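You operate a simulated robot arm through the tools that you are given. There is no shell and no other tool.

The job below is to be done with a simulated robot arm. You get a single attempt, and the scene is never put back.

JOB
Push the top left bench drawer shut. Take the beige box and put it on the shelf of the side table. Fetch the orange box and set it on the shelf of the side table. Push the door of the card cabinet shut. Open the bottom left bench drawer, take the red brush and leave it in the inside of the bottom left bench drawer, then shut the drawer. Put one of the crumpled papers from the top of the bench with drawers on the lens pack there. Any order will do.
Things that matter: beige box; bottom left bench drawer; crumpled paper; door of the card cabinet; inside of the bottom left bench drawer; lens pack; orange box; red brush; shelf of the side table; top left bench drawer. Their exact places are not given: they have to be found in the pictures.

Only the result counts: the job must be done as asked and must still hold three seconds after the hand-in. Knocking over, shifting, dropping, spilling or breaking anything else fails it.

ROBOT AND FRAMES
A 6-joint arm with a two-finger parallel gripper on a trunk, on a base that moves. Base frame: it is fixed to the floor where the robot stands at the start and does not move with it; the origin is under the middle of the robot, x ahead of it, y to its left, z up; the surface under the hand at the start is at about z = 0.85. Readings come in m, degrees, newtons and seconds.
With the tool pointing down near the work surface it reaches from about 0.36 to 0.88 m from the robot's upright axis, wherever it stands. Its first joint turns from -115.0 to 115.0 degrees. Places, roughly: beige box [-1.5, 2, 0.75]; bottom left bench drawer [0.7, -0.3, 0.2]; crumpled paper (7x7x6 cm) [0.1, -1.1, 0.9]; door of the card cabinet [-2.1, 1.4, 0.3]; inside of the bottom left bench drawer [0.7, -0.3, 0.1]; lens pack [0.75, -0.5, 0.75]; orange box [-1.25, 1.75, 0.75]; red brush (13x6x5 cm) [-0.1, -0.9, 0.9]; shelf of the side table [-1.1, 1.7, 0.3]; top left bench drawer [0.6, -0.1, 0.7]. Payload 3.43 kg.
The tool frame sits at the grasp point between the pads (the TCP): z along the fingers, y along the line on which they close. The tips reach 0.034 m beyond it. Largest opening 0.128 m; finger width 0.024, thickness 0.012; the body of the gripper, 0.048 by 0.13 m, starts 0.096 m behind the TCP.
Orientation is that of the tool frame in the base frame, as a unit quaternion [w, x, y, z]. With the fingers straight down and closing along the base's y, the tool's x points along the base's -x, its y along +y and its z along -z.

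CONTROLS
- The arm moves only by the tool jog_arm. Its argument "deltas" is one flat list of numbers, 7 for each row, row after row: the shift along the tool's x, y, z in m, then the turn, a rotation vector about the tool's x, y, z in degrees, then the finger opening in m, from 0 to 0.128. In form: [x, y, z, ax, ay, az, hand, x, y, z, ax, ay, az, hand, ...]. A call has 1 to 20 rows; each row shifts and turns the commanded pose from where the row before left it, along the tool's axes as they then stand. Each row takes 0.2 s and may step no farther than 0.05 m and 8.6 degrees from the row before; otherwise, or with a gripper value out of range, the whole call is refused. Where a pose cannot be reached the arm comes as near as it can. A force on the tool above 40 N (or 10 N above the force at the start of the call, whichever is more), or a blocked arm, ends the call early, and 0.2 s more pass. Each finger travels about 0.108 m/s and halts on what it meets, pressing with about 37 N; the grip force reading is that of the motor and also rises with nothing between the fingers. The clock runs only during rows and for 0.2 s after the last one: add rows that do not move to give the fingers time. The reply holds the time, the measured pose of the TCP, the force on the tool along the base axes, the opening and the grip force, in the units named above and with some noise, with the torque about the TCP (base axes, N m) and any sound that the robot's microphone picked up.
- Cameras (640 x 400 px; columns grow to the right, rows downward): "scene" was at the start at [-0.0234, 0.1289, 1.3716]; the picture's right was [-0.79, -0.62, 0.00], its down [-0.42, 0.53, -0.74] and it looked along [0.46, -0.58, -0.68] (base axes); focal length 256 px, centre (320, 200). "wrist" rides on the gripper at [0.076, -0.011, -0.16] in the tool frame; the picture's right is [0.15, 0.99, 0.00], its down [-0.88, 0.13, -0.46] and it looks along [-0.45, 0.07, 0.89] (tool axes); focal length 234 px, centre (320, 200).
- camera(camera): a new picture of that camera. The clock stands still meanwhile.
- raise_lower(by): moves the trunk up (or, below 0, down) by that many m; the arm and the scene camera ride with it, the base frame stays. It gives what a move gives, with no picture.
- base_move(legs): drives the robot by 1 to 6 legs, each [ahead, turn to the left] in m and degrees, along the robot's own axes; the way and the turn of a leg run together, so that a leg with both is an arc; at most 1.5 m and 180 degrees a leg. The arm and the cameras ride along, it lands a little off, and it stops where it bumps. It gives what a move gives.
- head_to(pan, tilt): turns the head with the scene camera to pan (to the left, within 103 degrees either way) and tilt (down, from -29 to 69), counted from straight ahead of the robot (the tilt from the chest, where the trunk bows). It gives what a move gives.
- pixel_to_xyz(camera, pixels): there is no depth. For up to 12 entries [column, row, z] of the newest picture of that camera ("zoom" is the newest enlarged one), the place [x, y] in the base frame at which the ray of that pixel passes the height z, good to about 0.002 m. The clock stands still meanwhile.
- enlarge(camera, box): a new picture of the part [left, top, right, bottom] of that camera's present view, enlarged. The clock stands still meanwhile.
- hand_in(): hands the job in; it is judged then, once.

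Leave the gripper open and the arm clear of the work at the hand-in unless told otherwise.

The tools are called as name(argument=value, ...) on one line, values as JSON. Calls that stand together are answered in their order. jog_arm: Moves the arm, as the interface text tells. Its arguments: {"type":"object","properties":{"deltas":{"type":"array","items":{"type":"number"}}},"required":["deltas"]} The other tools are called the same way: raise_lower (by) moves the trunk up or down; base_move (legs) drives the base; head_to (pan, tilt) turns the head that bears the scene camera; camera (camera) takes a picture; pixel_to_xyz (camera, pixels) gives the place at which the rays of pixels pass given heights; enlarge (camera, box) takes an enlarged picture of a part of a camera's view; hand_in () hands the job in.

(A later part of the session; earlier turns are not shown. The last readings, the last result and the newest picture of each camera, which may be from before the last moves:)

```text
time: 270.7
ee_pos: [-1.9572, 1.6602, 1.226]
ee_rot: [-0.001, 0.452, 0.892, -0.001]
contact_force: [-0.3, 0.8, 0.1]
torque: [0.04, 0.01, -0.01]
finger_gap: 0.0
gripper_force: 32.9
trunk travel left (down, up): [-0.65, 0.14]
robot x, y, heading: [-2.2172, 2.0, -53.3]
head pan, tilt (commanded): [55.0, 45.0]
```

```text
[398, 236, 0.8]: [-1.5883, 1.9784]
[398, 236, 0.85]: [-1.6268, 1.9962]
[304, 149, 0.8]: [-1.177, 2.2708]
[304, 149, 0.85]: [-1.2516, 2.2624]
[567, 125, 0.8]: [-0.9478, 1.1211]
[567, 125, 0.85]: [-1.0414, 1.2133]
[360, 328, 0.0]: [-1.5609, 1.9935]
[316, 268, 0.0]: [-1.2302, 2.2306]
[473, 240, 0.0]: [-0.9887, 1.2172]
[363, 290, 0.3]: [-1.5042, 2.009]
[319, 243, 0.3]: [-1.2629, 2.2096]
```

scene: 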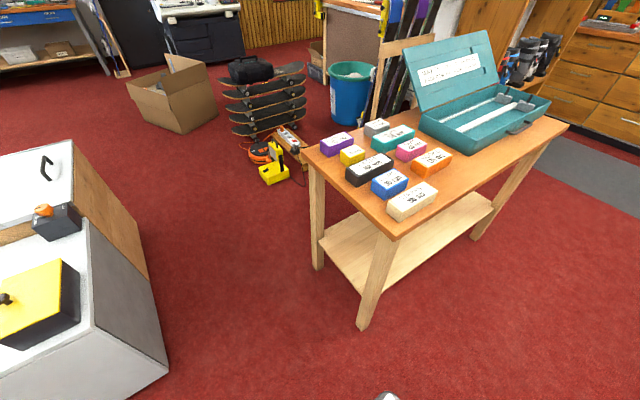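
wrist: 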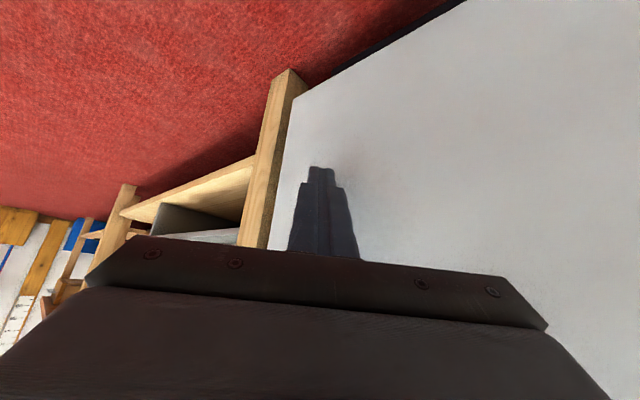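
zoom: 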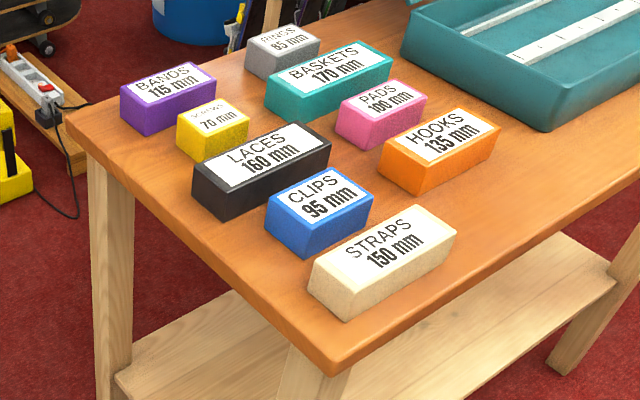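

Triangulated: table top z≈0.815, corners (-1.602,1.985), (-0.975,1.147), (-1.199,2.268). Now the beige and orange box top corners from this view.

pixel_to_xyz(camera="zoom", pixels=[[312, 262, 0.85], [312, 262, 0.9], [418, 206, 0.85], [418, 206, 0.9], [457, 233, 0.85], [457, 233, 0.9], [345, 290, 0.85], [345, 290, 0.9], [345, 320, 0.815], [309, 290, 0.815]])

pixel_to_xyz(camera="zoom", pixels=[[380, 153, 0.85], [380, 153, 0.87], [462, 107, 0.85], [462, 107, 0.87], [501, 130, 0.85], [501, 130, 0.87], [417, 175, 0.85], [417, 175, 0.87], [417, 194, 0.815], [498, 150, 0.815]])

```text
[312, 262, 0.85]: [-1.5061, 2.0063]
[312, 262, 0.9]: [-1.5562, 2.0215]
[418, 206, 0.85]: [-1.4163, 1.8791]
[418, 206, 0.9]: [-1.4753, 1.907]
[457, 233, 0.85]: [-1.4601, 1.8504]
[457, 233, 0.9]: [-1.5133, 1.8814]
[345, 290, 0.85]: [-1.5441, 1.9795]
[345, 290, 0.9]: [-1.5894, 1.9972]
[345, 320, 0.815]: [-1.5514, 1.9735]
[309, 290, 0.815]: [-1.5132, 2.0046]
```

```text
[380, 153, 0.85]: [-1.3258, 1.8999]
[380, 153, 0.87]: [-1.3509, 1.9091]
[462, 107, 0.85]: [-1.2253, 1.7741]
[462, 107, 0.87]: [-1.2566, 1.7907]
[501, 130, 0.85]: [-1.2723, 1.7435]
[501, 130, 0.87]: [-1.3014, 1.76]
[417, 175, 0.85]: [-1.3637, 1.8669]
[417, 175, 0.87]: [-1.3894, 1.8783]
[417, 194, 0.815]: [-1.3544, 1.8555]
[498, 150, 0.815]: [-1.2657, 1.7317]
```

Beige: top z≈0.86, centre (-1.492,1.933), 0.15×0.048, long axis ≈-55.7°. Orange: top z≈0.853, centre (-1.301,1.823). I check the gap to the blue box and pink/black neighbours.

pixel_to_xyz(camera="zoom", pixels=[[304, 257, 0.815], [372, 216, 0.815], [265, 230, 0.815], [360, 205, 0.855], [300, 235, 0.855], [394, 150, 0.815], [425, 118, 0.815], [337, 133, 0.815], [384, 178, 0.815], [290, 218, 0.815], [330, 165, 0.815]])

enlarge(camera="scene", box=[360, 130, 460, 225])

```text
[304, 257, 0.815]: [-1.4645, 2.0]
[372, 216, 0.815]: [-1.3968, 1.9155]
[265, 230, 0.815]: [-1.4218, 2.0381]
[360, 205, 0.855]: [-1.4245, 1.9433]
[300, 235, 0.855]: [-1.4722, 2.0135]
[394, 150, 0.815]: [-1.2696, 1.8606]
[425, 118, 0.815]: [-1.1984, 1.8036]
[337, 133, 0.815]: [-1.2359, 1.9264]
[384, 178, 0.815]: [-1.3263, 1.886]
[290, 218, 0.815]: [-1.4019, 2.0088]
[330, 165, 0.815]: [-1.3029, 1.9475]
```

```text
4.21 times, centred on (410, 178) of scene
```

zoom: 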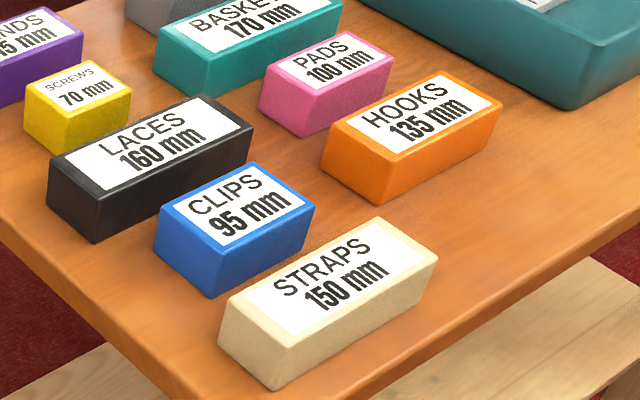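

The gap between beige and blue is ≈3.8 cm, enough for a finger. Plan: tool tilted 45° along the table's length from the far end, closing across the boxes' width. I move the hand at height to above the table's far end (U≈-0.034, N≈2.62), open 0.075, and tilt 45°.

jog_arm(deltas=[0.01, 0.0447, 0, 0, 0, 0, 0.075, 0.01, 0.0447, 0, 0, 0, 0, 0.075, 0.01, 0.0447, 0, 0, 0, 0, 0.075, 0.01, 0.0447, 0, 0, 0, 0, 0.075, 0.01, 0.0447, 0, 0, 0, 0, 0.075, 0.01, 0.0447, 0, 0, 0, 0, 0.075, 0.01, 0.0447, 0, 0, 0, 0, 0.075, 0.01, 0.0447, 0, 0, 0, 0, 0.075, 0.01, 0.0447, 0, 0, 0, 0, 0.075, 0.01, 0.0447, 0, 0, 0, 0, 0.075, 0.01, 0.0447, 0, 0, 0, 0, 0.075, 0.01, 0.0447, 0, 0, 0, 0, 0.075])

jog_arm(deltas=[0, 0, 0, 0, -7.5, 0, 0.075, 0, 0, 0, 0, -7.5, 0, 0.075, 0, 0, 0, 0, -7.5, 0, 0.075, 0, 0, 0, 0, -7.5, 0, 0.075, 0, 0, 0, 0, -7.5, 0, 0.075, 0, 0, 0, 0, -7.5, 0, 0.075])

camera(camera="wrist")

camera(camera="scene")

```text
time: 273.3
ee_pos: [-1.5948, 2.0737, 1.2251]
ee_rot: [0.0, 0.452, 0.892, 0.001]
contact_force: [-0.4, -0.7, 0.6]
torque: [0.03, -0.05, -0.05]
finger_gap: 0.075
gripper_force: 0.0
trunk travel left (down, up): [-0.65, 0.14]
robot x, y, heading: [-2.2126, 1.9976, -52.6]
head pan, tilt (commanded): [55.0, 45.0]
```

```text
time: 274.7
ee_pos: [-1.5944, 2.074, 1.2264]
ee_rot: [0.341, 0.417, 0.825, -0.173]
contact_force: [0.8, 0.3, 0.1]
torque: [-0.01, -0.04, -0.01]
finger_gap: 0.075
gripper_force: 0.0
trunk travel left (down, up): [-0.65, 0.14]
robot x, y, heading: [-2.2182, 1.9989, -53.1]
head pan, tilt (commanded): [55.0, 45.0]
```

```text
taken
```

wrist: 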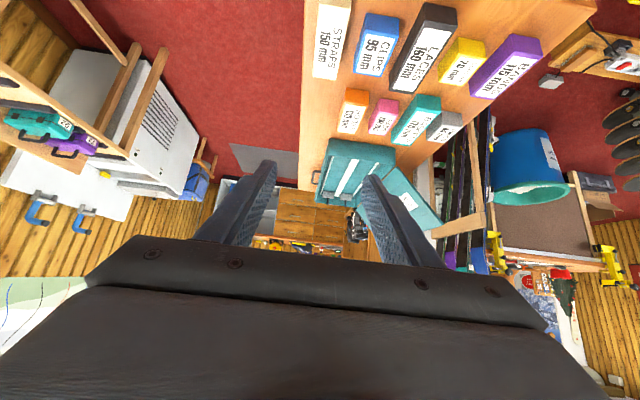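

```text
taken
```

scene: 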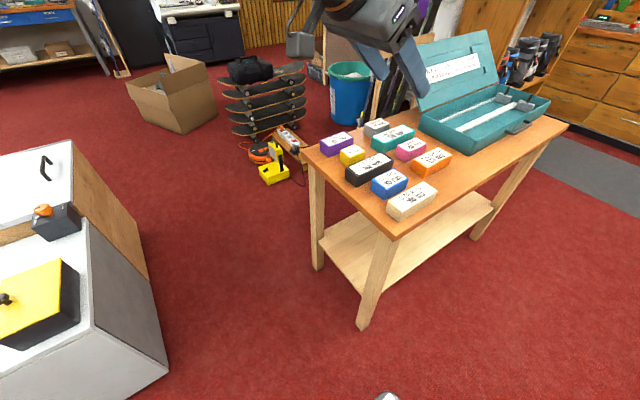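

Tilted fine. Approach to a pre-grasp point 0.13 m before the beige box along the tool axis (N=2.544, z=0.947), with a 2° yaw correction.

jog_arm(deltas=[0, 0, 0, 1.41, 0, 1.42, 0.075, 0.0244, -0.0005, 0.04145, 0, 0, 0, 0.075, 0.0244, -0.0005, 0.04145, 0, 0, 0, 0.075, 0.0244, -0.0005, 0.04145, 0, 0, 0, 0.075, 0.0244, -0.0005, 0.04145, 0, 0, 0, 0.075, 0.0244, -0.0005, 0.04145, 0, 0, 0, 0.075, 0.0244, -0.0005, 0.04145, 0, 0, 0, 0.075])

camera(camera="wrist")

camera(camera="scene")

```text
time: 276.3
ee_pos: [-1.5578, 2.0112, 0.9463]
ee_rot: [0.337, 0.433, 0.816, -0.179]
contact_force: [0.5, -0.7, 0.5]
torque: [0.01, -0.04, 0.05]
finger_gap: 0.0751
gripper_force: 0.1
trunk travel left (down, up): [-0.65, 0.14]
robot x, y, heading: [-2.2151, 1.9953, -52.8]
head pan, tilt (commanded): [55.0, 45.0]
```

```text
taken
```

wrist: 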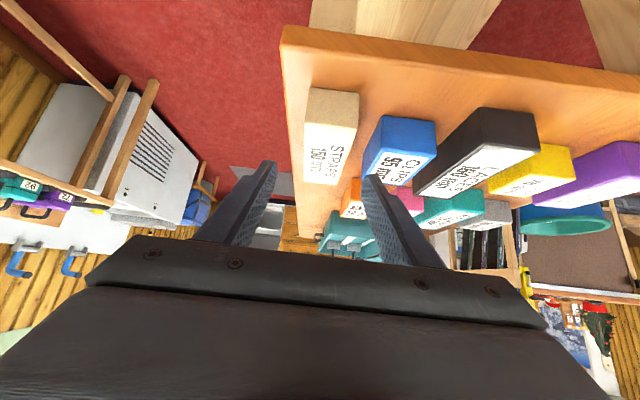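

```text
taken
```

scene: 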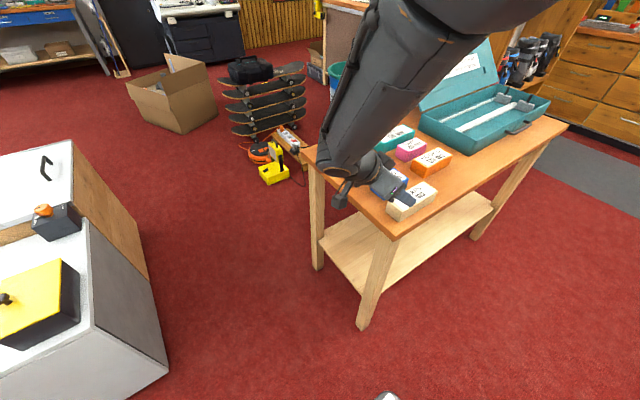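

The beige box is ahead between the fingers. I measure its top edge from the wrist picture to centre laterally.

enlarge(camera="wrist", box=[250, 60, 430, 220])

pixel_to_xyz(camera="wrist", pixels=[[304, 121, 0.86], [356, 129, 0.86], [302, 180, 0.86], [340, 186, 0.86], [310, 88, 0.815], [358, 93, 0.815], [362, 180, 0.855], [382, 118, 0.815]])

```text
2.50 times, centred on (340, 140) of wrist
```

zoom: 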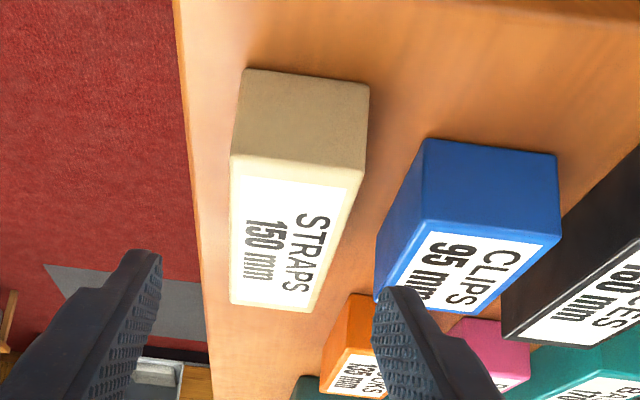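

```text
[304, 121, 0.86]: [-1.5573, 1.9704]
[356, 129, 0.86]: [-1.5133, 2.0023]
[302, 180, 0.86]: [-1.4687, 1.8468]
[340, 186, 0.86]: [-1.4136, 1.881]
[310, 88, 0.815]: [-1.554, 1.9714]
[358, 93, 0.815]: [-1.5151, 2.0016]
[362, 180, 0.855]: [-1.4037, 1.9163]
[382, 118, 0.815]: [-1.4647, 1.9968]
```

Centre line of the beige box is at U≈-0.0355; I shift 8.5 mm to +y and advance 0.09 m along the tool axis, then look.

jog_arm(deltas=[0, 0.0085, 0, 0, 0, 0, 0.075, 0, 0, 0.03, 0, 0, 0, 0.075, 0, 0, 0.03, 0, 0, 0, 0.075, 0, 0, 0.03, 0, 0, 0, 0.075])

camera(camera="wrist")

```text
time: 277.3
ee_pos: [-1.5166, 1.9638, 0.882]
ee_rot: [0.337, 0.433, 0.817, -0.179]
contact_force: [-0.2, 0.3, 1.1]
torque: [0.01, -0.01, 0.01]
finger_gap: 0.0749
gripper_force: 0.0
trunk travel left (down, up): [-0.65, 0.14]
robot x, y, heading: [-2.2149, 1.9956, -53.1]
head pan, tilt (commanded): [55.0, 45.0]
```

```text
taken
```

wrist: 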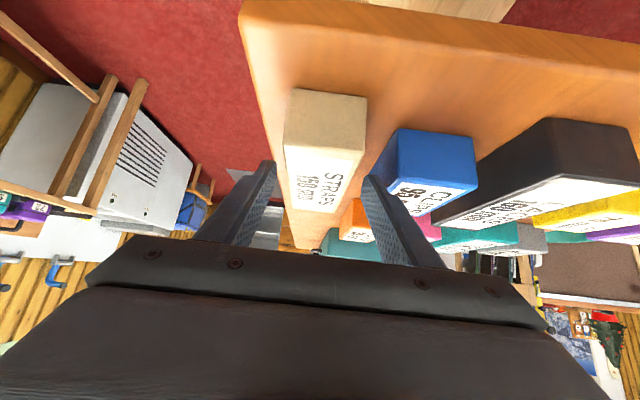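

Fingers straddle the box, with a small gap to the blue one. Advance 0.038 m more and close.

jog_arm(deltas=[0, 0, 0.019, 0, 0, 0, 0.075, 0, 0, 0.019, 0, 0, 0, 0.075, 0, 0, 0, 0, 0, 0, 0.05, 0, 0, 0, 0, 0, 0, 0.03, 0, 0, 0, 0, 0, 0, 0.0, 0, 0, 0, 0, 0, 0, 0.0])

camera(camera="wrist")

```text
time: 278.7
ee_pos: [-1.4996, 1.9416, 0.8545]
ee_rot: [0.337, 0.432, 0.817, -0.179]
contact_force: [-0.1, 0.5, -0.2]
torque: [0.02, 0.01, 0.0]
finger_gap: 0.0534
gripper_force: 37.2
trunk travel left (down, up): [-0.65, 0.14]
robot x, y, heading: [-2.2142, 1.9955, -53.0]
head pan, tilt (commanded): [55.0, 45.0]
```

```text
taken
```

wrist: 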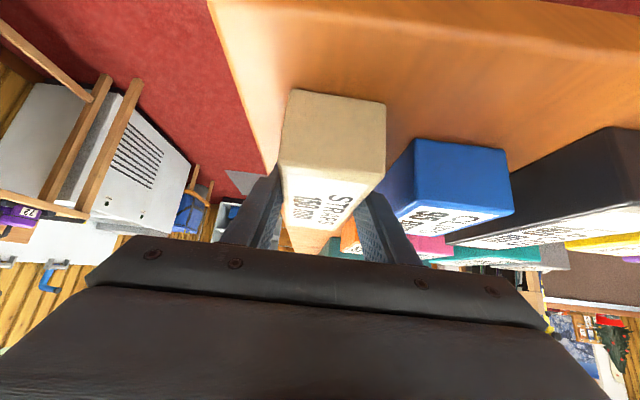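

Beige box held (gap 0.053). Lift 0.08 m, then back off 0.27 m beyond the table's end.

jog_arm(deltas=[-0.0141, 0, -0.0141, 0, 0, 0, 0, -0.0283, 0, -0.0283, 0, 0, 0, 0, -0.0283, 0, -0.0283, 0, 0, 0, 0, 0.0318, 0, -0.0318, 0, 0, 0, 0, 0.0318, 0, -0.0318, 0, 0, 0, 0, 0.0318, 0, -0.0318, 0, 0, 0, 0, 0.0318, 0, -0.0318, 0, 0, 0, 0, 0.0318, 0, -0.0318, 0, 0, 0, 0, 0.0318, 0, -0.0318, 0, 0, 0, 0])

camera(camera="scene")

camera(camera="wrist")

```text
time: 280.9
ee_pos: [-1.6385, 2.1216, 0.9486]
ee_rot: [0.327, 0.463, 0.8, -0.196]
contact_force: [-1.0, 0.0, -1.3]
torque: [0.0, -0.01, -0.01]
finger_gap: 0.0538
gripper_force: 36.7
trunk travel left (down, up): [-0.65, 0.14]
robot x, y, heading: [-2.2146, 1.9991, -53.1]
head pan, tilt (commanded): [55.0, 45.0]
stopped in row 9: the arm was blocked; the commanded pose is now the measured one
```

```text
taken
```

scene: 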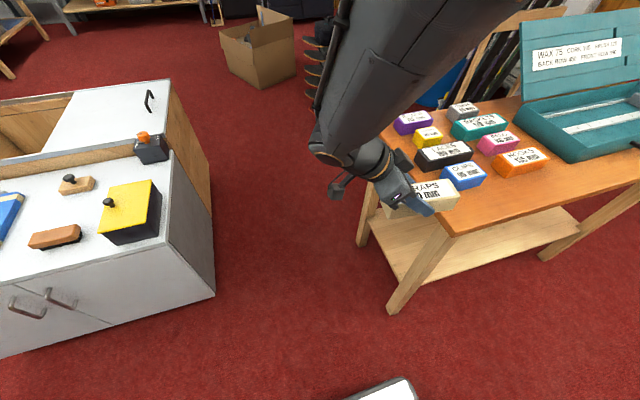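

```text
taken
```

wrist: 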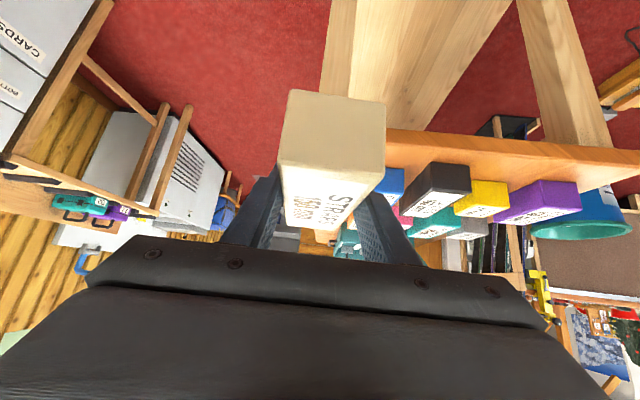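

The arm was blocked (the forearm met the head at this fold); the box is held and already clear of the table's end. I check the floor space behind for backing up: the white cabinet's bottom corner at (215,293).

pixel_to_xyz(camera="scene", pixels=[[215, 293, 0.0], [100, 325, 0.0], [175, 80, 0.8], [165, 240, 0.8], [455, 235, 0.815], [395, 310, 0.0]])

head_to(pan=75, tilt=45)

camera(camera="scene")

```text
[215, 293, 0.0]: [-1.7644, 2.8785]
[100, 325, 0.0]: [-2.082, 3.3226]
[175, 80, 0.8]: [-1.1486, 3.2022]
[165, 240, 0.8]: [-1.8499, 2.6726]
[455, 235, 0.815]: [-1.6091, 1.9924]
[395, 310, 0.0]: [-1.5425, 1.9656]
```

```text
time: 281.7
ee_pos: [-1.64, 2.1269, 0.9477]
ee_rot: [0.328, 0.459, 0.802, -0.196]
contact_force: [1.5, 0.0, -2.8]
torque: [0.01, 0.01, 0.02]
finger_gap: 0.0538
gripper_force: 36.9
trunk travel left (down, up): [-0.65, 0.14]
robot x, y, heading: [-2.2158, 1.9998, -52.7]
head pan, tilt (commanded): [75.0, 45.0]
```

```text
taken
```

scene: 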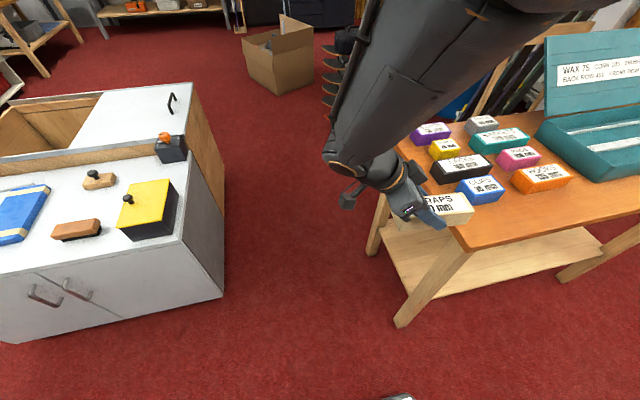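

Space: the cabinet starts at N≈3.36, so there is ~0.8 m free beyond the table end. To keep the arm away from the head, I turn the robot left 50° (the held box swings away from the table).

base_move(legs=[[0, 50]])

head_to(pan=10, tilt=45)

camera(camera="scene")

```text
time: 284.4
ee_pos: [-1.9418, 2.52, 0.9478]
ee_rot: [0.38, 0.079, 0.921, -0.04]
contact_force: [-0.4, 0.2, -2.5]
torque: [0.04, 0.04, -0.01]
finger_gap: 0.0538
gripper_force: 37.0
trunk travel left (down, up): [-0.65, 0.14]
robot x, y, heading: [-2.2124, 1.9981, -3.0]
head pan, tilt (commanded): [75.0, 45.0]
```

```text
time: 285.7
ee_pos: [-1.9414, 2.5204, 0.9477]
ee_rot: [0.38, 0.079, 0.921, -0.04]
contact_force: [-0.1, -0.1, -2.0]
torque: [-0.01, 0.04, -0.01]
finger_gap: 0.0537
gripper_force: 37.2
trunk travel left (down, up): [-0.65, 0.14]
robot x, y, heading: [-2.2148, 1.9958, -3.1]
head pan, tilt (commanded): [10.0, 45.0]
```

```text
taken
```

scene: 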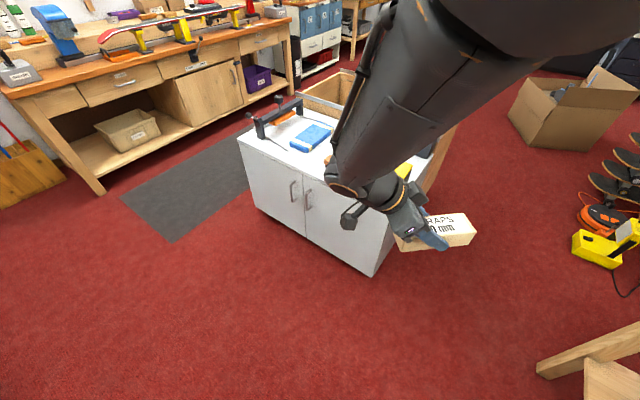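

I bring the hand round toward the robot's front (rows of ~4 cm), then yaw the tool back by -42.5° so that the box is again parallel to the table's length.

jog_arm(deltas=[-0.0266, -0.0199, 0.0269, 0, 0, 0, 0, -0.0266, -0.0199, 0.0269, 0, 0, 0, 0, -0.0266, -0.0199, 0.0269, 0, 0, 0, 0, -0.0266, -0.0199, 0.0269, 0, 0, 0, 0, -0.0266, -0.0199, 0.0269, 0, 0, 0, 0, -0.0266, -0.0199, 0.0269, 0, 0, 0, 0, -0.0266, -0.0199, 0.0269, 0, 0, 0, 0, -0.0266, -0.0199, 0.0269, 0, 0, 0, 0, 0, 0, 0, 6.01, 0, 6.01, 0, 0, 0, 0, 6.01, 0, 6.01, 0, 0, 0, 0, 6.01, 0, 6.01, 0, 0, 0, 0, 6.01, 0, 6.01, 0, 0, 0, 0, 6.01, 0, 6.01, 0])

head_to(pan=-10, tilt=45)

camera(camera="scene")

camera(camera="wrist")

```text
time: 288.5
ee_pos: [-1.6719, 2.3098, 0.948]
ee_rot: [0.345, 0.407, 0.827, -0.176]
contact_force: [0.1, -0.1, -1.6]
torque: [0.08, -0.01, 0.07]
finger_gap: 0.0535
gripper_force: 37.2
trunk travel left (down, up): [-0.65, 0.14]
robot x, y, heading: [-2.2195, 1.9972, -3.3]
head pan, tilt (commanded): [10.0, 45.0]
```

```text
time: 289.4
ee_pos: [-1.6721, 2.3103, 0.9475]
ee_rot: [0.344, 0.407, 0.828, -0.176]
contact_force: [0.2, -0.2, -2.4]
torque: [0.02, 0.03, 0.01]
finger_gap: 0.0537
gripper_force: 36.9
trunk travel left (down, up): [-0.65, 0.14]
robot x, y, heading: [-2.2165, 2.0012, -3.3]
head pan, tilt (commanded): [-10.0, 45.0]
```

```text
taken
```

scene: 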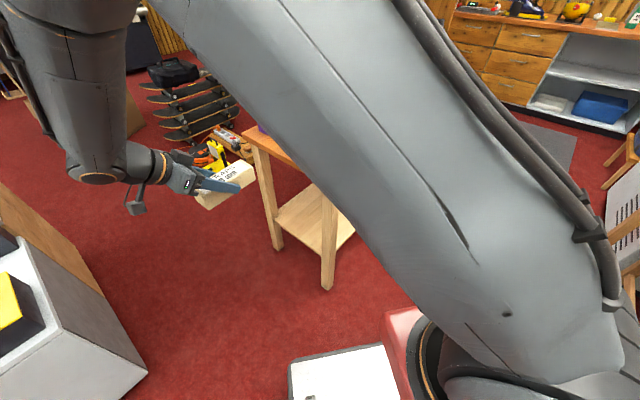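

```text
taken
```

wrist: 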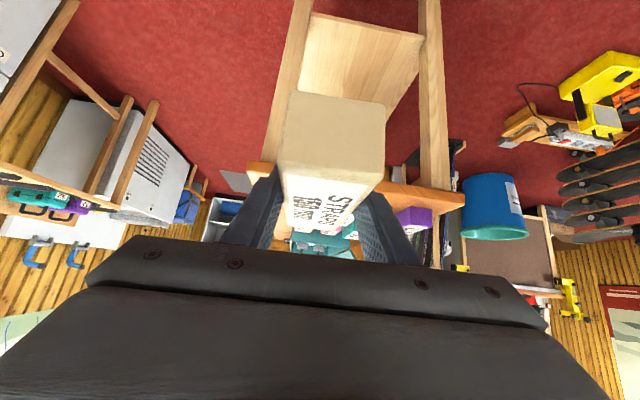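

The box is now in front of the table's end, shelf visible below. Move 0.17 m nearer (still beyond the table's end) and lower the trunk 0.4 m.

jog_arm(deltas=[-0.03, 0, 0.03, 0, 0, 0, 0, -0.03, 0, 0.03, 0, 0, 0, 0, -0.03, 0, 0.03, 0, 0, 0, 0, -0.03, 0, 0.03, 0, 0, 0, 0])

raise_lower(by=-0.4)

camera(camera="scene")

camera(camera="wrist")

```text
time: 290.4
ee_pos: [-1.5696, 2.1732, 0.948]
ee_rot: [0.344, 0.408, 0.827, -0.177]
contact_force: [0.5, 0.3, -2.6]
torque: [0.03, -0.03, -0.03]
finger_gap: 0.0536
gripper_force: 37.6
trunk travel left (down, up): [-0.65, 0.14]
robot x, y, heading: [-2.2181, 1.9979, -3.2]
head pan, tilt (commanded): [-10.0, 45.0]
```

```text
time: 294.2
ee_pos: [-1.5692, 2.1753, 0.549]
ee_rot: [0.345, 0.407, 0.827, -0.176]
contact_force: [-0.2, -0.1, -1.8]
torque: [0.02, 0.01, 0.03]
finger_gap: 0.0536
gripper_force: 37.1
trunk travel left (down, up): [-0.25, 0.54]
robot x, y, heading: [-2.216, 1.9955, -3.2]
head pan, tilt (commanded): [-10.0, 45.0]
```

```text
taken
```

scene: 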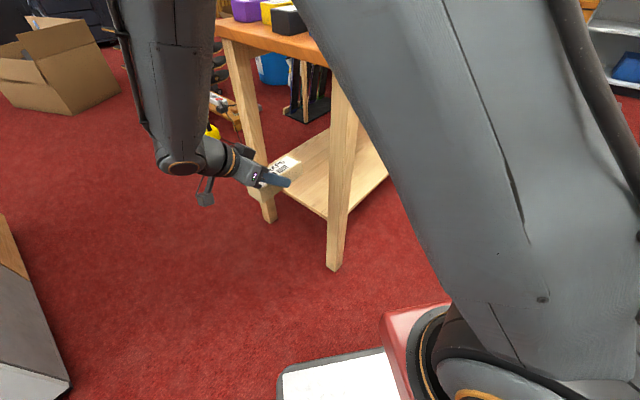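

```text
taken
```

wrist: 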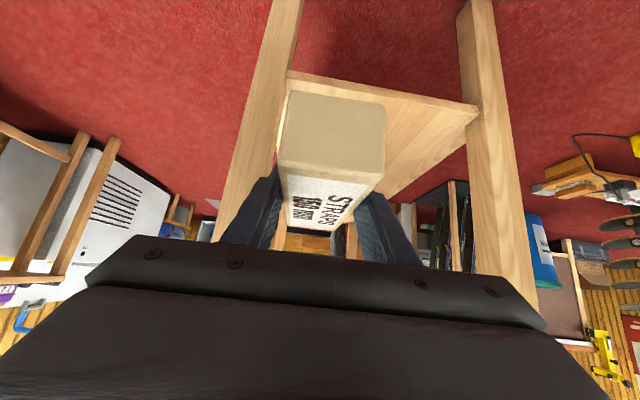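

Box is in front of the open end between the two legs. I measure the shelf's end edge and leg faces with the wrist camera.

pixel_to_xyz(camera="wrist", pixels=[[290, 75, 0.3], [476, 107, 0.3], [290, 75, 0.28], [476, 107, 0.28], [290, 75, 0.32], [476, 107, 0.32], [300, 20, 0.0], [465, 30, 0.0]])

enlarge(camera="wrist", box=[200, 0, 540, 240])

pixel_to_xyz(camera="scene", pixels=[[328, 218, 0.3], [328, 218, 0.32], [328, 218, 0.28], [265, 190, 0.3], [265, 190, 0.32], [333, 270, 0.0], [269, 221, 0.0]])

```text
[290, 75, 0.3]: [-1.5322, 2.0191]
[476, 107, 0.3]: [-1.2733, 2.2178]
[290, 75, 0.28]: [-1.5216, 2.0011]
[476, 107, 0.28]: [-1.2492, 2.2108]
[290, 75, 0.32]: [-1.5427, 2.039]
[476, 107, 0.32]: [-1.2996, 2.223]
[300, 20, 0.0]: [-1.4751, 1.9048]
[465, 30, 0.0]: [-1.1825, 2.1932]
```

```text
1.67 times, centred on (370, 120) of wrist
```

zoom: 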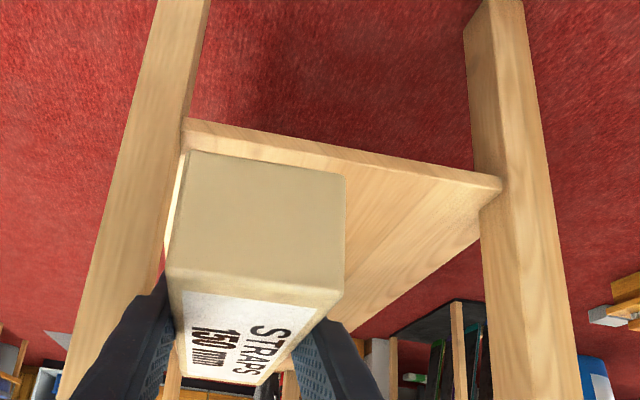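

```text
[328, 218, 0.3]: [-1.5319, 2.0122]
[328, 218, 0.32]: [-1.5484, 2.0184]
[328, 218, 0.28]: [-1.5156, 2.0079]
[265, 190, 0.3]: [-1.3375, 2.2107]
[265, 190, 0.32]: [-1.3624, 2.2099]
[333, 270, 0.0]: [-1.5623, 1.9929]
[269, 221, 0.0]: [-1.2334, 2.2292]
```

Shelf end: between legs U from -0.016 to 0.312, at N≈2.53, shelf top z≈0.30. I shift the box to U≈0.095 and lower the trunk by 0.15 m.

jog_arm(deltas=[0, 0.0225, 0, 0, 0, 0, 0, 0, 0.0225, 0, 0, 0, 0, 0])

raise_lower(by=-0.15)

camera(camera="scene")

camera(camera="wrist")

```text
time: 294.8
ee_pos: [-1.5338, 2.2027, 0.5487]
ee_rot: [0.344, 0.407, 0.828, -0.176]
contact_force: [-0.2, 0.8, -1.3]
torque: [-0.01, 0.05, 0.01]
finger_gap: 0.0538
gripper_force: 37.0
trunk travel left (down, up): [-0.25, 0.54]
robot x, y, heading: [-2.2169, 1.9996, -2.8]
head pan, tilt (commanded): [-10.0, 45.0]
```

```text
time: 296.6
ee_pos: [-1.5335, 2.2027, 0.3984]
ee_rot: [0.344, 0.407, 0.828, -0.175]
contact_force: [-0.1, 0.7, -2.6]
torque: [-0.01, -0.01, 0.01]
finger_gap: 0.0535
gripper_force: 36.8
trunk travel left (down, up): [-0.1, 0.69]
robot x, y, heading: [-2.2189, 1.9989, -3.5]
head pan, tilt (commanded): [-10.0, 45.0]
```

```text
taken
```

scene: 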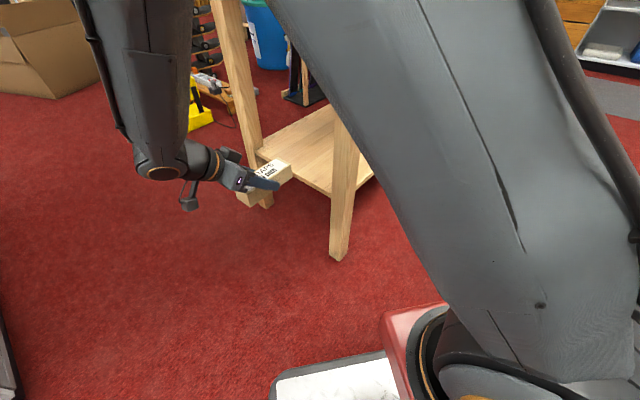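

```text
taken
```

wrist: 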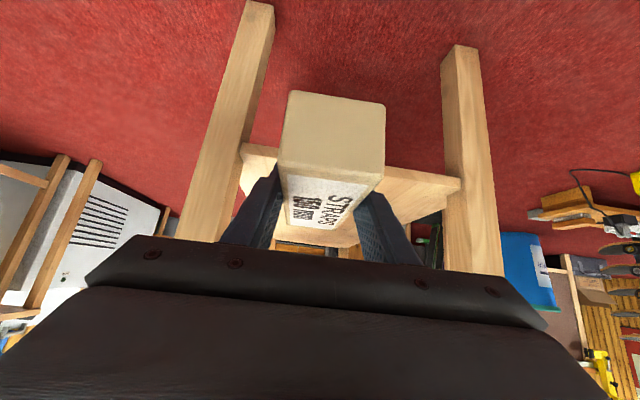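

Box bottom is ~5 cm above the shelf, lined up between the legs. Insert it 0.255 m along the shelf (toward -n), keeping the height.

jog_arm(deltas=[-0.03, 0, 0.03, 0, 0, 0, 0, -0.03, 0, 0.03, 0, 0, 0, 0, -0.03, 0, 0.03, 0, 0, 0, 0])

camera(camera="scene")

camera(camera="wrist")

```text
time: 297.4
ee_pos: [-1.456, 2.1025, 0.3995]
ee_rot: [0.345, 0.407, 0.827, -0.176]
contact_force: [0.3, 0.1, -3.2]
torque: [-0.01, 0.02, -0.01]
finger_gap: 0.0535
gripper_force: 36.9
trunk travel left (down, up): [-0.1, 0.69]
robot x, y, heading: [-2.2169, 1.9957, -3.1]
head pan, tilt (commanded): [-10.0, 45.0]
```

```text
taken
```

scene: 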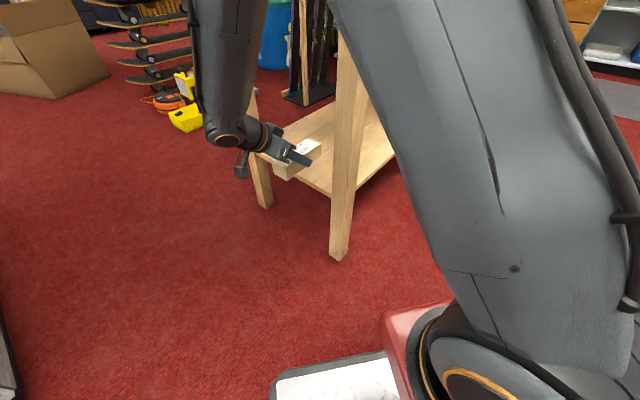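

```text
taken
```

wrist: 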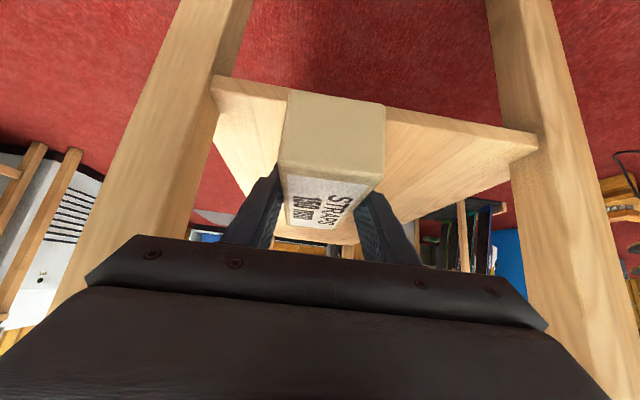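

I check the forearm's clearance to the table top by looking a bit higher.

head_to(pan=-5, tilt=15)

camera(camera="scene")

```text
time: 298.3
ee_pos: [-1.4565, 2.1032, 0.3997]
ee_rot: [0.344, 0.407, 0.828, -0.176]
contact_force: [0.6, 0.1, -2.2]
torque: [0.0, -0.01, -0.01]
finger_gap: 0.0536
gripper_force: 36.7
trunk travel left (down, up): [-0.1, 0.69]
robot x, y, heading: [-2.2177, 1.9992, -2.9]
head pan, tilt (commanded): [-5.0, 15.0]
```

```text
taken
```

scene: 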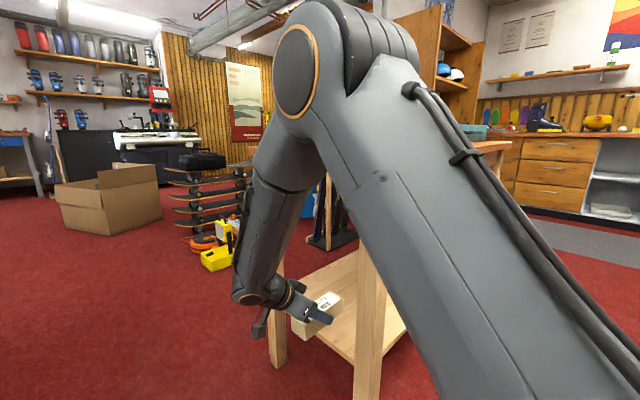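

The forearm is well outside the table end (clear by more than 10 cm). Insert the remaining 0.115 m.

jog_arm(deltas=[-0.0272, 0, 0.0272, 0, 0, 0, 0, -0.0272, 0, 0.0272, 0, 0, 0, 0, -0.0272, 0, 0.0272, 0, 0, 0, 0])

camera(camera="scene")

camera(camera="wrist")

```text
time: 299.1
ee_pos: [-1.3856, 2.0096, 0.3989]
ee_rot: [0.344, 0.407, 0.828, -0.176]
contact_force: [0.1, 0.0, -2.1]
torque: [0.05, -0.02, 0.0]
finger_gap: 0.0533
gripper_force: 36.5
trunk travel left (down, up): [-0.1, 0.69]
robot x, y, heading: [-2.2136, 1.9936, -3.3]
head pan, tilt (commanded): [-5.0, 15.0]
```

```text
taken
```

scene: 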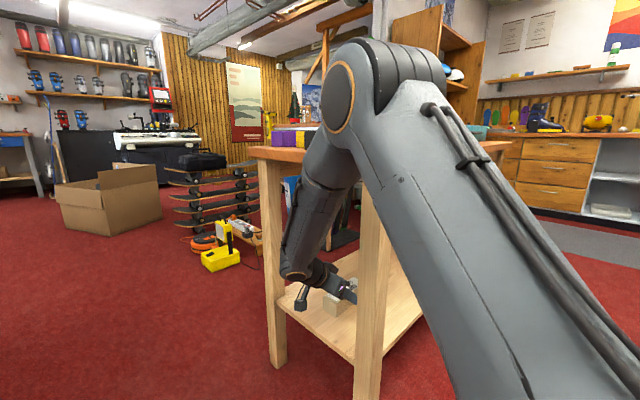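

```text
taken
```

wrist: 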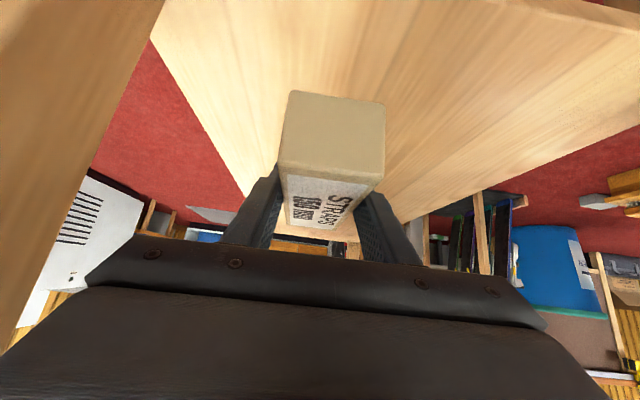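

The box is over the shelf, forearm still free. Lower it 0.045 m, then feel for contact with small steps.

jog_arm(deltas=[0.0141, 0, 0.0141, 0, 0, 0, 0, 0.0141, 0, 0.0141, 0, 0, 0, 0, 0.0035, 0, 0.0035, 0, 0, 0, 0])

jog_arm(deltas=[0.0028, 0, 0.0028, 0, 0, 0, 0, 0.0028, 0, 0.0028, 0, 0, 0, 0])

jog_arm(deltas=[0.0021, 0, 0.0021, 0, 0, 0, 0, 0.0021, 0, 0.0021, 0, 0, 0, 0])

camera(camera="wrist")

```text
time: 299.9
ee_pos: [-1.387, 2.0089, 0.3551]
ee_rot: [0.344, 0.407, 0.828, -0.176]
contact_force: [0.0, 0.9, -0.9]
torque: [0.01, 0.01, 0.02]
finger_gap: 0.0536
gripper_force: 37.1
trunk travel left (down, up): [-0.1, 0.69]
robot x, y, heading: [-2.2166, 1.9979, -3.0]
head pan, tilt (commanded): [-5.0, 15.0]
```

```text
time: 300.5
ee_pos: [-1.3865, 2.0096, 0.3473]
ee_rot: [0.344, 0.407, 0.827, -0.177]
contact_force: [-0.7, 0.1, -2.7]
torque: [0.05, 0.04, 0.05]
finger_gap: 0.0537
gripper_force: 36.8
trunk travel left (down, up): [-0.1, 0.69]
robot x, y, heading: [-2.2189, 1.9991, -3.0]
head pan, tilt (commanded): [-5.0, 15.0]
```

```text
time: 301.1
ee_pos: [-1.386, 2.0083, 0.3415]
ee_rot: [0.344, 0.407, 0.827, -0.177]
contact_force: [0.8, 0.5, -2.4]
torque: [0.03, -0.01, 0.01]
finger_gap: 0.0537
gripper_force: 37.0
trunk travel left (down, up): [-0.1, 0.69]
robot x, y, heading: [-2.2163, 1.9983, -3.1]
head pan, tilt (commanded): [-5.0, 15.0]
```

```text
taken
```

wrist: 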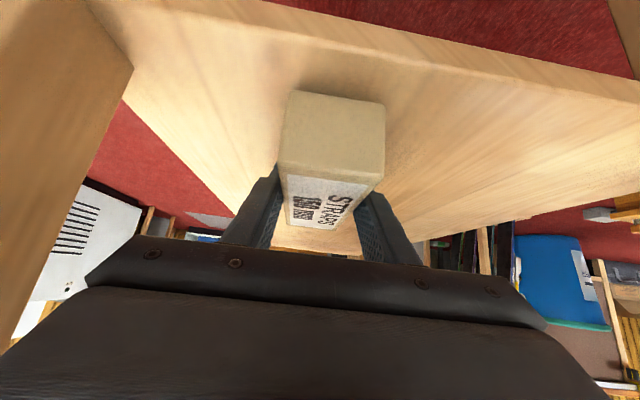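

No contact yet (weight still hangs on the tool); the box's shadow is near. Continue down in 3–4 mm steps.

jog_arm(deltas=[0.0025, 0, 0.0025, 0, 0, 0, 0, 0, 0, 0, 0, 0, 0, 0])

jog_arm(deltas=[0.0025, 0, 0.0025, 0, 0, 0, 0, 0, 0, 0, 0, 0, 0, 0])

jog_arm(deltas=[0.0025, 0, 0.0025, 0, 0, 0, 0, 0, 0, 0, 0, 0, 0, 0])

```text
time: 301.7
ee_pos: [-1.3865, 2.0079, 0.3377]
ee_rot: [0.344, 0.408, 0.827, -0.177]
contact_force: [-0.1, -0.2, -0.9]
torque: [0.04, 0.02, 0.01]
finger_gap: 0.0537
gripper_force: 37.0
trunk travel left (down, up): [-0.1, 0.69]
robot x, y, heading: [-2.2144, 1.9981, -3.2]
head pan, tilt (commanded): [-5.0, 15.0]
```

```text
time: 302.3
ee_pos: [-1.3869, 2.0086, 0.3348]
ee_rot: [0.345, 0.408, 0.827, -0.176]
contact_force: [-2.8, -1.4, 13.1]
torque: [0.96, 0.41, 0.22]
finger_gap: 0.0533
gripper_force: 37.0
trunk travel left (down, up): [-0.1, 0.69]
robot x, y, heading: [-2.2157, 2.0007, -3.3]
head pan, tilt (commanded): [-5.0, 15.0]
```

```text
time: 302.9
ee_pos: [-1.3856, 2.0072, 0.3336]
ee_rot: [0.346, 0.407, 0.827, -0.176]
contact_force: [-3.2, -1.6, 26.4]
torque: [0.22, -0.53, 0.19]
finger_gap: 0.0541
gripper_force: 36.7
trunk travel left (down, up): [-0.1, 0.69]
robot x, y, heading: [-2.2172, 1.9972, -3.4]
head pan, tilt (commanded): [-5.0, 15.0]
```

Contact with the shelf (13–26 N). Ease up 2 mm, open the fingers, then withdraw along the tool axis.

jog_arm(deltas=[-0.0018, 0, -0.0018, 0, 0, 0, 0, 0, 0, 0, 0, 0, 0, 0.06, 0, 0, 0, 0, 0, 0, 0.075, 0, 0, 0, 0, 0, 0, 0.075])

camera(camera="wrist")

```text
time: 303.9
ee_pos: [-1.3864, 2.0099, 0.3338]
ee_rot: [0.343, 0.407, 0.828, -0.176]
contact_force: [0.2, 0.0, 0.7]
torque: [0.03, 0.0, 0.03]
finger_gap: 0.0748
gripper_force: 0.2
trunk travel left (down, up): [-0.1, 0.69]
robot x, y, heading: [-2.2199, 1.9996, -3.3]
head pan, tilt (commanded): [-5.0, 15.0]
```

```text
taken
```

wrist: 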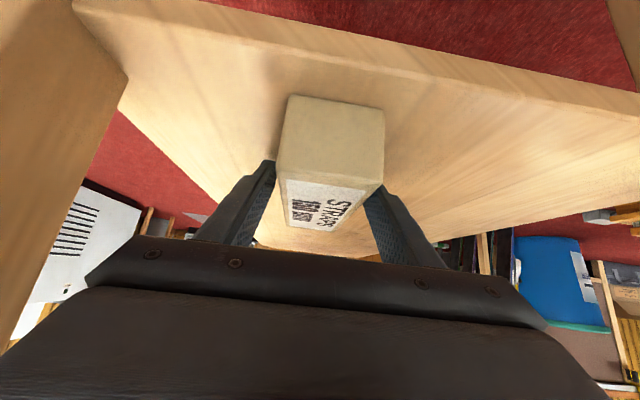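

The beige box sits flat on the shelf. Withdraw along the tool axis 0.12 m, then horizontally out.

jog_arm(deltas=[0, 0, -0.02, 0, 0, 0, 0.075, 0, 0, -0.03, 0, 0, 0, 0.075, 0, 0, -0.035, 0, 0, 0, 0.075, 0, 0, -0.035, 0, 0, 0, 0.075, 0.03, 0, -0.03, 0, 0, 0, 0.075, 0.03, 0, -0.03, 0, 0, 0, 0.075, 0.03, 0, -0.03, 0, 0, 0, 0.075, 0.03, 0, -0.03, 0, 0, 0, 0.075])

head_to(pan=-5, tilt=35)

camera(camera="scene")

camera(camera="wrist")

```text
time: 305.7
ee_pos: [-1.5403, 2.2123, 0.4156]
ee_rot: [0.344, 0.408, 0.827, -0.177]
contact_force: [0.6, -0.4, 0.1]
torque: [-0.02, 0.01, -0.03]
finger_gap: 0.075
gripper_force: 0.1
trunk travel left (down, up): [-0.1, 0.69]
robot x, y, heading: [-2.2171, 1.9977, -3.1]
head pan, tilt (commanded): [-5.0, 15.0]
```

```text
time: 306.5
ee_pos: [-1.5414, 2.213, 0.4176]
ee_rot: [0.345, 0.408, 0.827, -0.177]
contact_force: [0.4, -0.9, 0.4]
torque: [-0.03, -0.02, 0.0]
finger_gap: 0.0748
gripper_force: 0.0
trunk travel left (down, up): [-0.1, 0.69]
robot x, y, heading: [-2.2154, 1.9996, -3.2]
head pan, tilt (commanded): [-5.0, 35.0]
```

```text
taken
```

scene: 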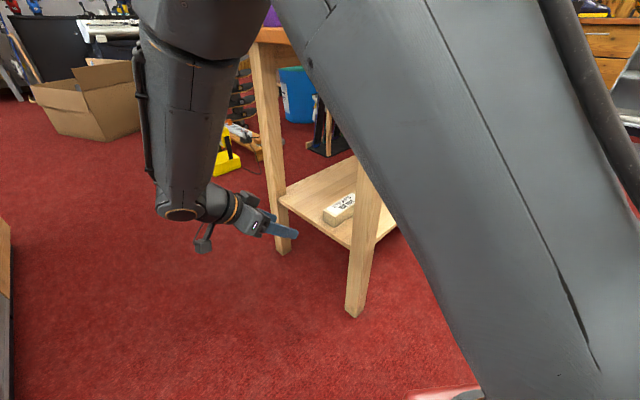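

```text
taken
```

wrist: 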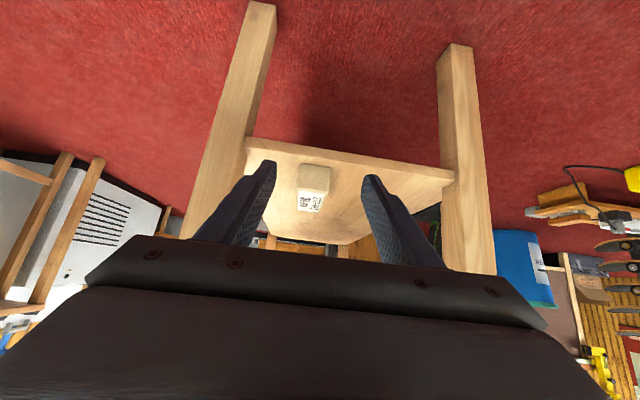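

Beige is placed on the shelf. Now the orange box: raise the trunk back, drive 0.12 m closer, and look at the table top.

raise_lower(by=0.15)

raise_lower(by=0.4)

base_move(legs=[[0.12, 0]])

head_to(pan=-30, tilt=45)

camera(camera="scene")

camera(camera="wrist")

```text
time: 308.3
ee_pos: [-1.54, 2.2113, 0.5664]
ee_rot: [0.343, 0.408, 0.828, -0.177]
contact_force: [1.0, -0.4, 0.3]
torque: [0.01, 0.03, -0.03]
finger_gap: 0.0752
gripper_force: 0.0
trunk travel left (down, up): [-0.25, 0.54]
robot x, y, heading: [-2.2179, 2.0001, -3.1]
head pan, tilt (commanded): [-5.0, 35.0]
```

```text
time: 312.1
ee_pos: [-1.5397, 2.2112, 0.9664]
ee_rot: [0.344, 0.408, 0.827, -0.177]
contact_force: [0.6, 0.6, -0.9]
torque: [-0.01, -0.04, 0.0]
finger_gap: 0.075
gripper_force: 0.2
trunk travel left (down, up): [-0.65, 0.14]
robot x, y, heading: [-2.2164, 1.9984, -2.9]
head pan, tilt (commanded): [-5.0, 35.0]
```

```text
time: 313.4
ee_pos: [-1.4209, 2.2051, 0.9666]
ee_rot: [0.344, 0.408, 0.827, -0.177]
contact_force: [0.5, 0.0, 0.0]
torque: [-0.02, 0.05, -0.02]
finger_gap: 0.0752
gripper_force: 0.1
trunk travel left (down, up): [-0.65, 0.14]
robot x, y, heading: [-2.0976, 1.9941, -3.4]
head pan, tilt (commanded): [-5.0, 35.0]
```

```text
time: 314.2
ee_pos: [-1.421, 2.2053, 0.9667]
ee_rot: [0.344, 0.408, 0.827, -0.177]
contact_force: [0.3, 0.4, 0.5]
torque: [-0.02, 0.02, -0.02]
finger_gap: 0.0748
gripper_force: 0.0
trunk travel left (down, up): [-0.65, 0.14]
robot x, y, heading: [-2.0964, 1.9941, -3.1]
head pan, tilt (commanded): [-30.0, 45.0]
```

```text
taken
```

scene: 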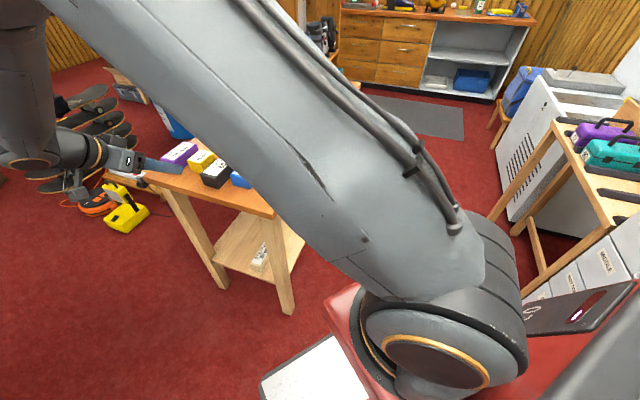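

```text
taken
```

wrist: 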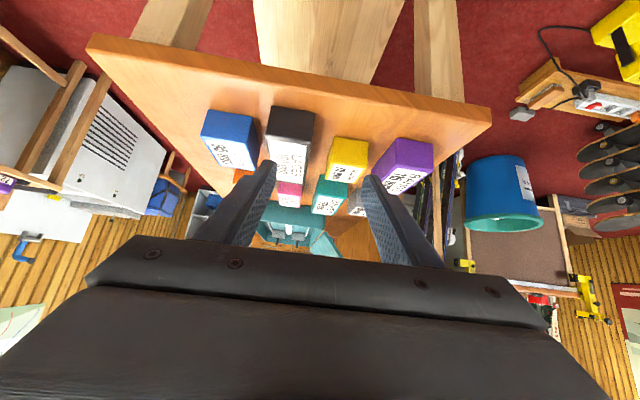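

I shift the hand to U≈0.05 and up to z≈1.09 to view the orange box.

jog_arm(deltas=[-0.0212, -0.0333, -0.0212, 0, 0, 0, 0.07, -0.0212, -0.0333, -0.0212, 0, 0, 0, 0.07, -0.0212, -0.0333, -0.0212, 0, 0, 0, 0.07, -0.0212, -0.0333, -0.0212, 0, 0, 0, 0.07])

camera(camera="wrist")

enlarge(camera="wrist", box=[220, 60, 440, 240])

```text
time: 315.2
ee_pos: [-1.5282, 2.1256, 1.0866]
ee_rot: [0.343, 0.408, 0.827, -0.177]
contact_force: [0.2, 0.1, -1.3]
torque: [-0.05, -0.01, -0.04]
finger_gap: 0.0699
gripper_force: 0.1
trunk travel left (down, up): [-0.65, 0.14]
robot x, y, heading: [-2.0935, 1.9862, -3.5]
head pan, tilt (commanded): [-30.0, 45.0]
```

```text
taken
```

wrist: 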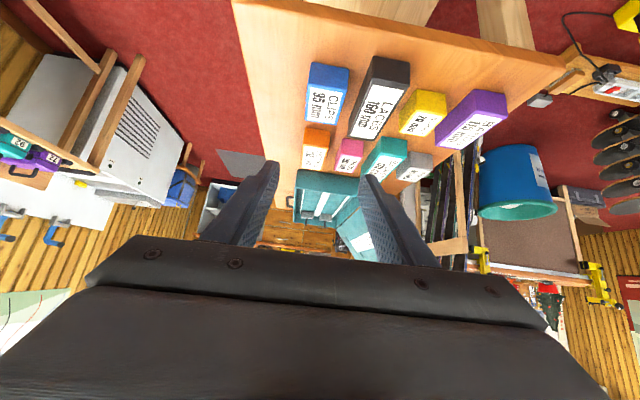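

```text
2.22 times, centred on (330, 150) of wrist
```

zoom: 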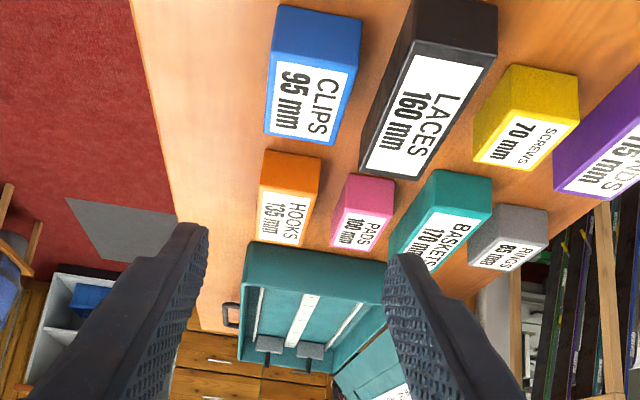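

pixel_to_xyz(camera="zoom", pixels=[[264, 150, 0.815], [321, 158, 0.815], [260, 184, 0.853], [312, 195, 0.853], [257, 241, 0.853], [299, 247, 0.853], [345, 173, 0.815], [338, 205, 0.853], [330, 247, 0.853], [265, 132, 0.855], [330, 145, 0.855], [395, 180, 0.815]])

```text
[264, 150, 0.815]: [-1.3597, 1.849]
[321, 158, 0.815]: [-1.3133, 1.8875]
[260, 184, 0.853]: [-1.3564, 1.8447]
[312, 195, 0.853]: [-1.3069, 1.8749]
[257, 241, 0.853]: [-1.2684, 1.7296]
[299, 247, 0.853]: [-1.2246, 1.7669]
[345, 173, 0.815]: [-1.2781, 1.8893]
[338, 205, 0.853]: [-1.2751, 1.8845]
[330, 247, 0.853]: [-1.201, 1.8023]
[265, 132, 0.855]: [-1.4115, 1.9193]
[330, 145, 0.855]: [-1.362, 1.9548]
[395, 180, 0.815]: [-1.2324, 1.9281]
```

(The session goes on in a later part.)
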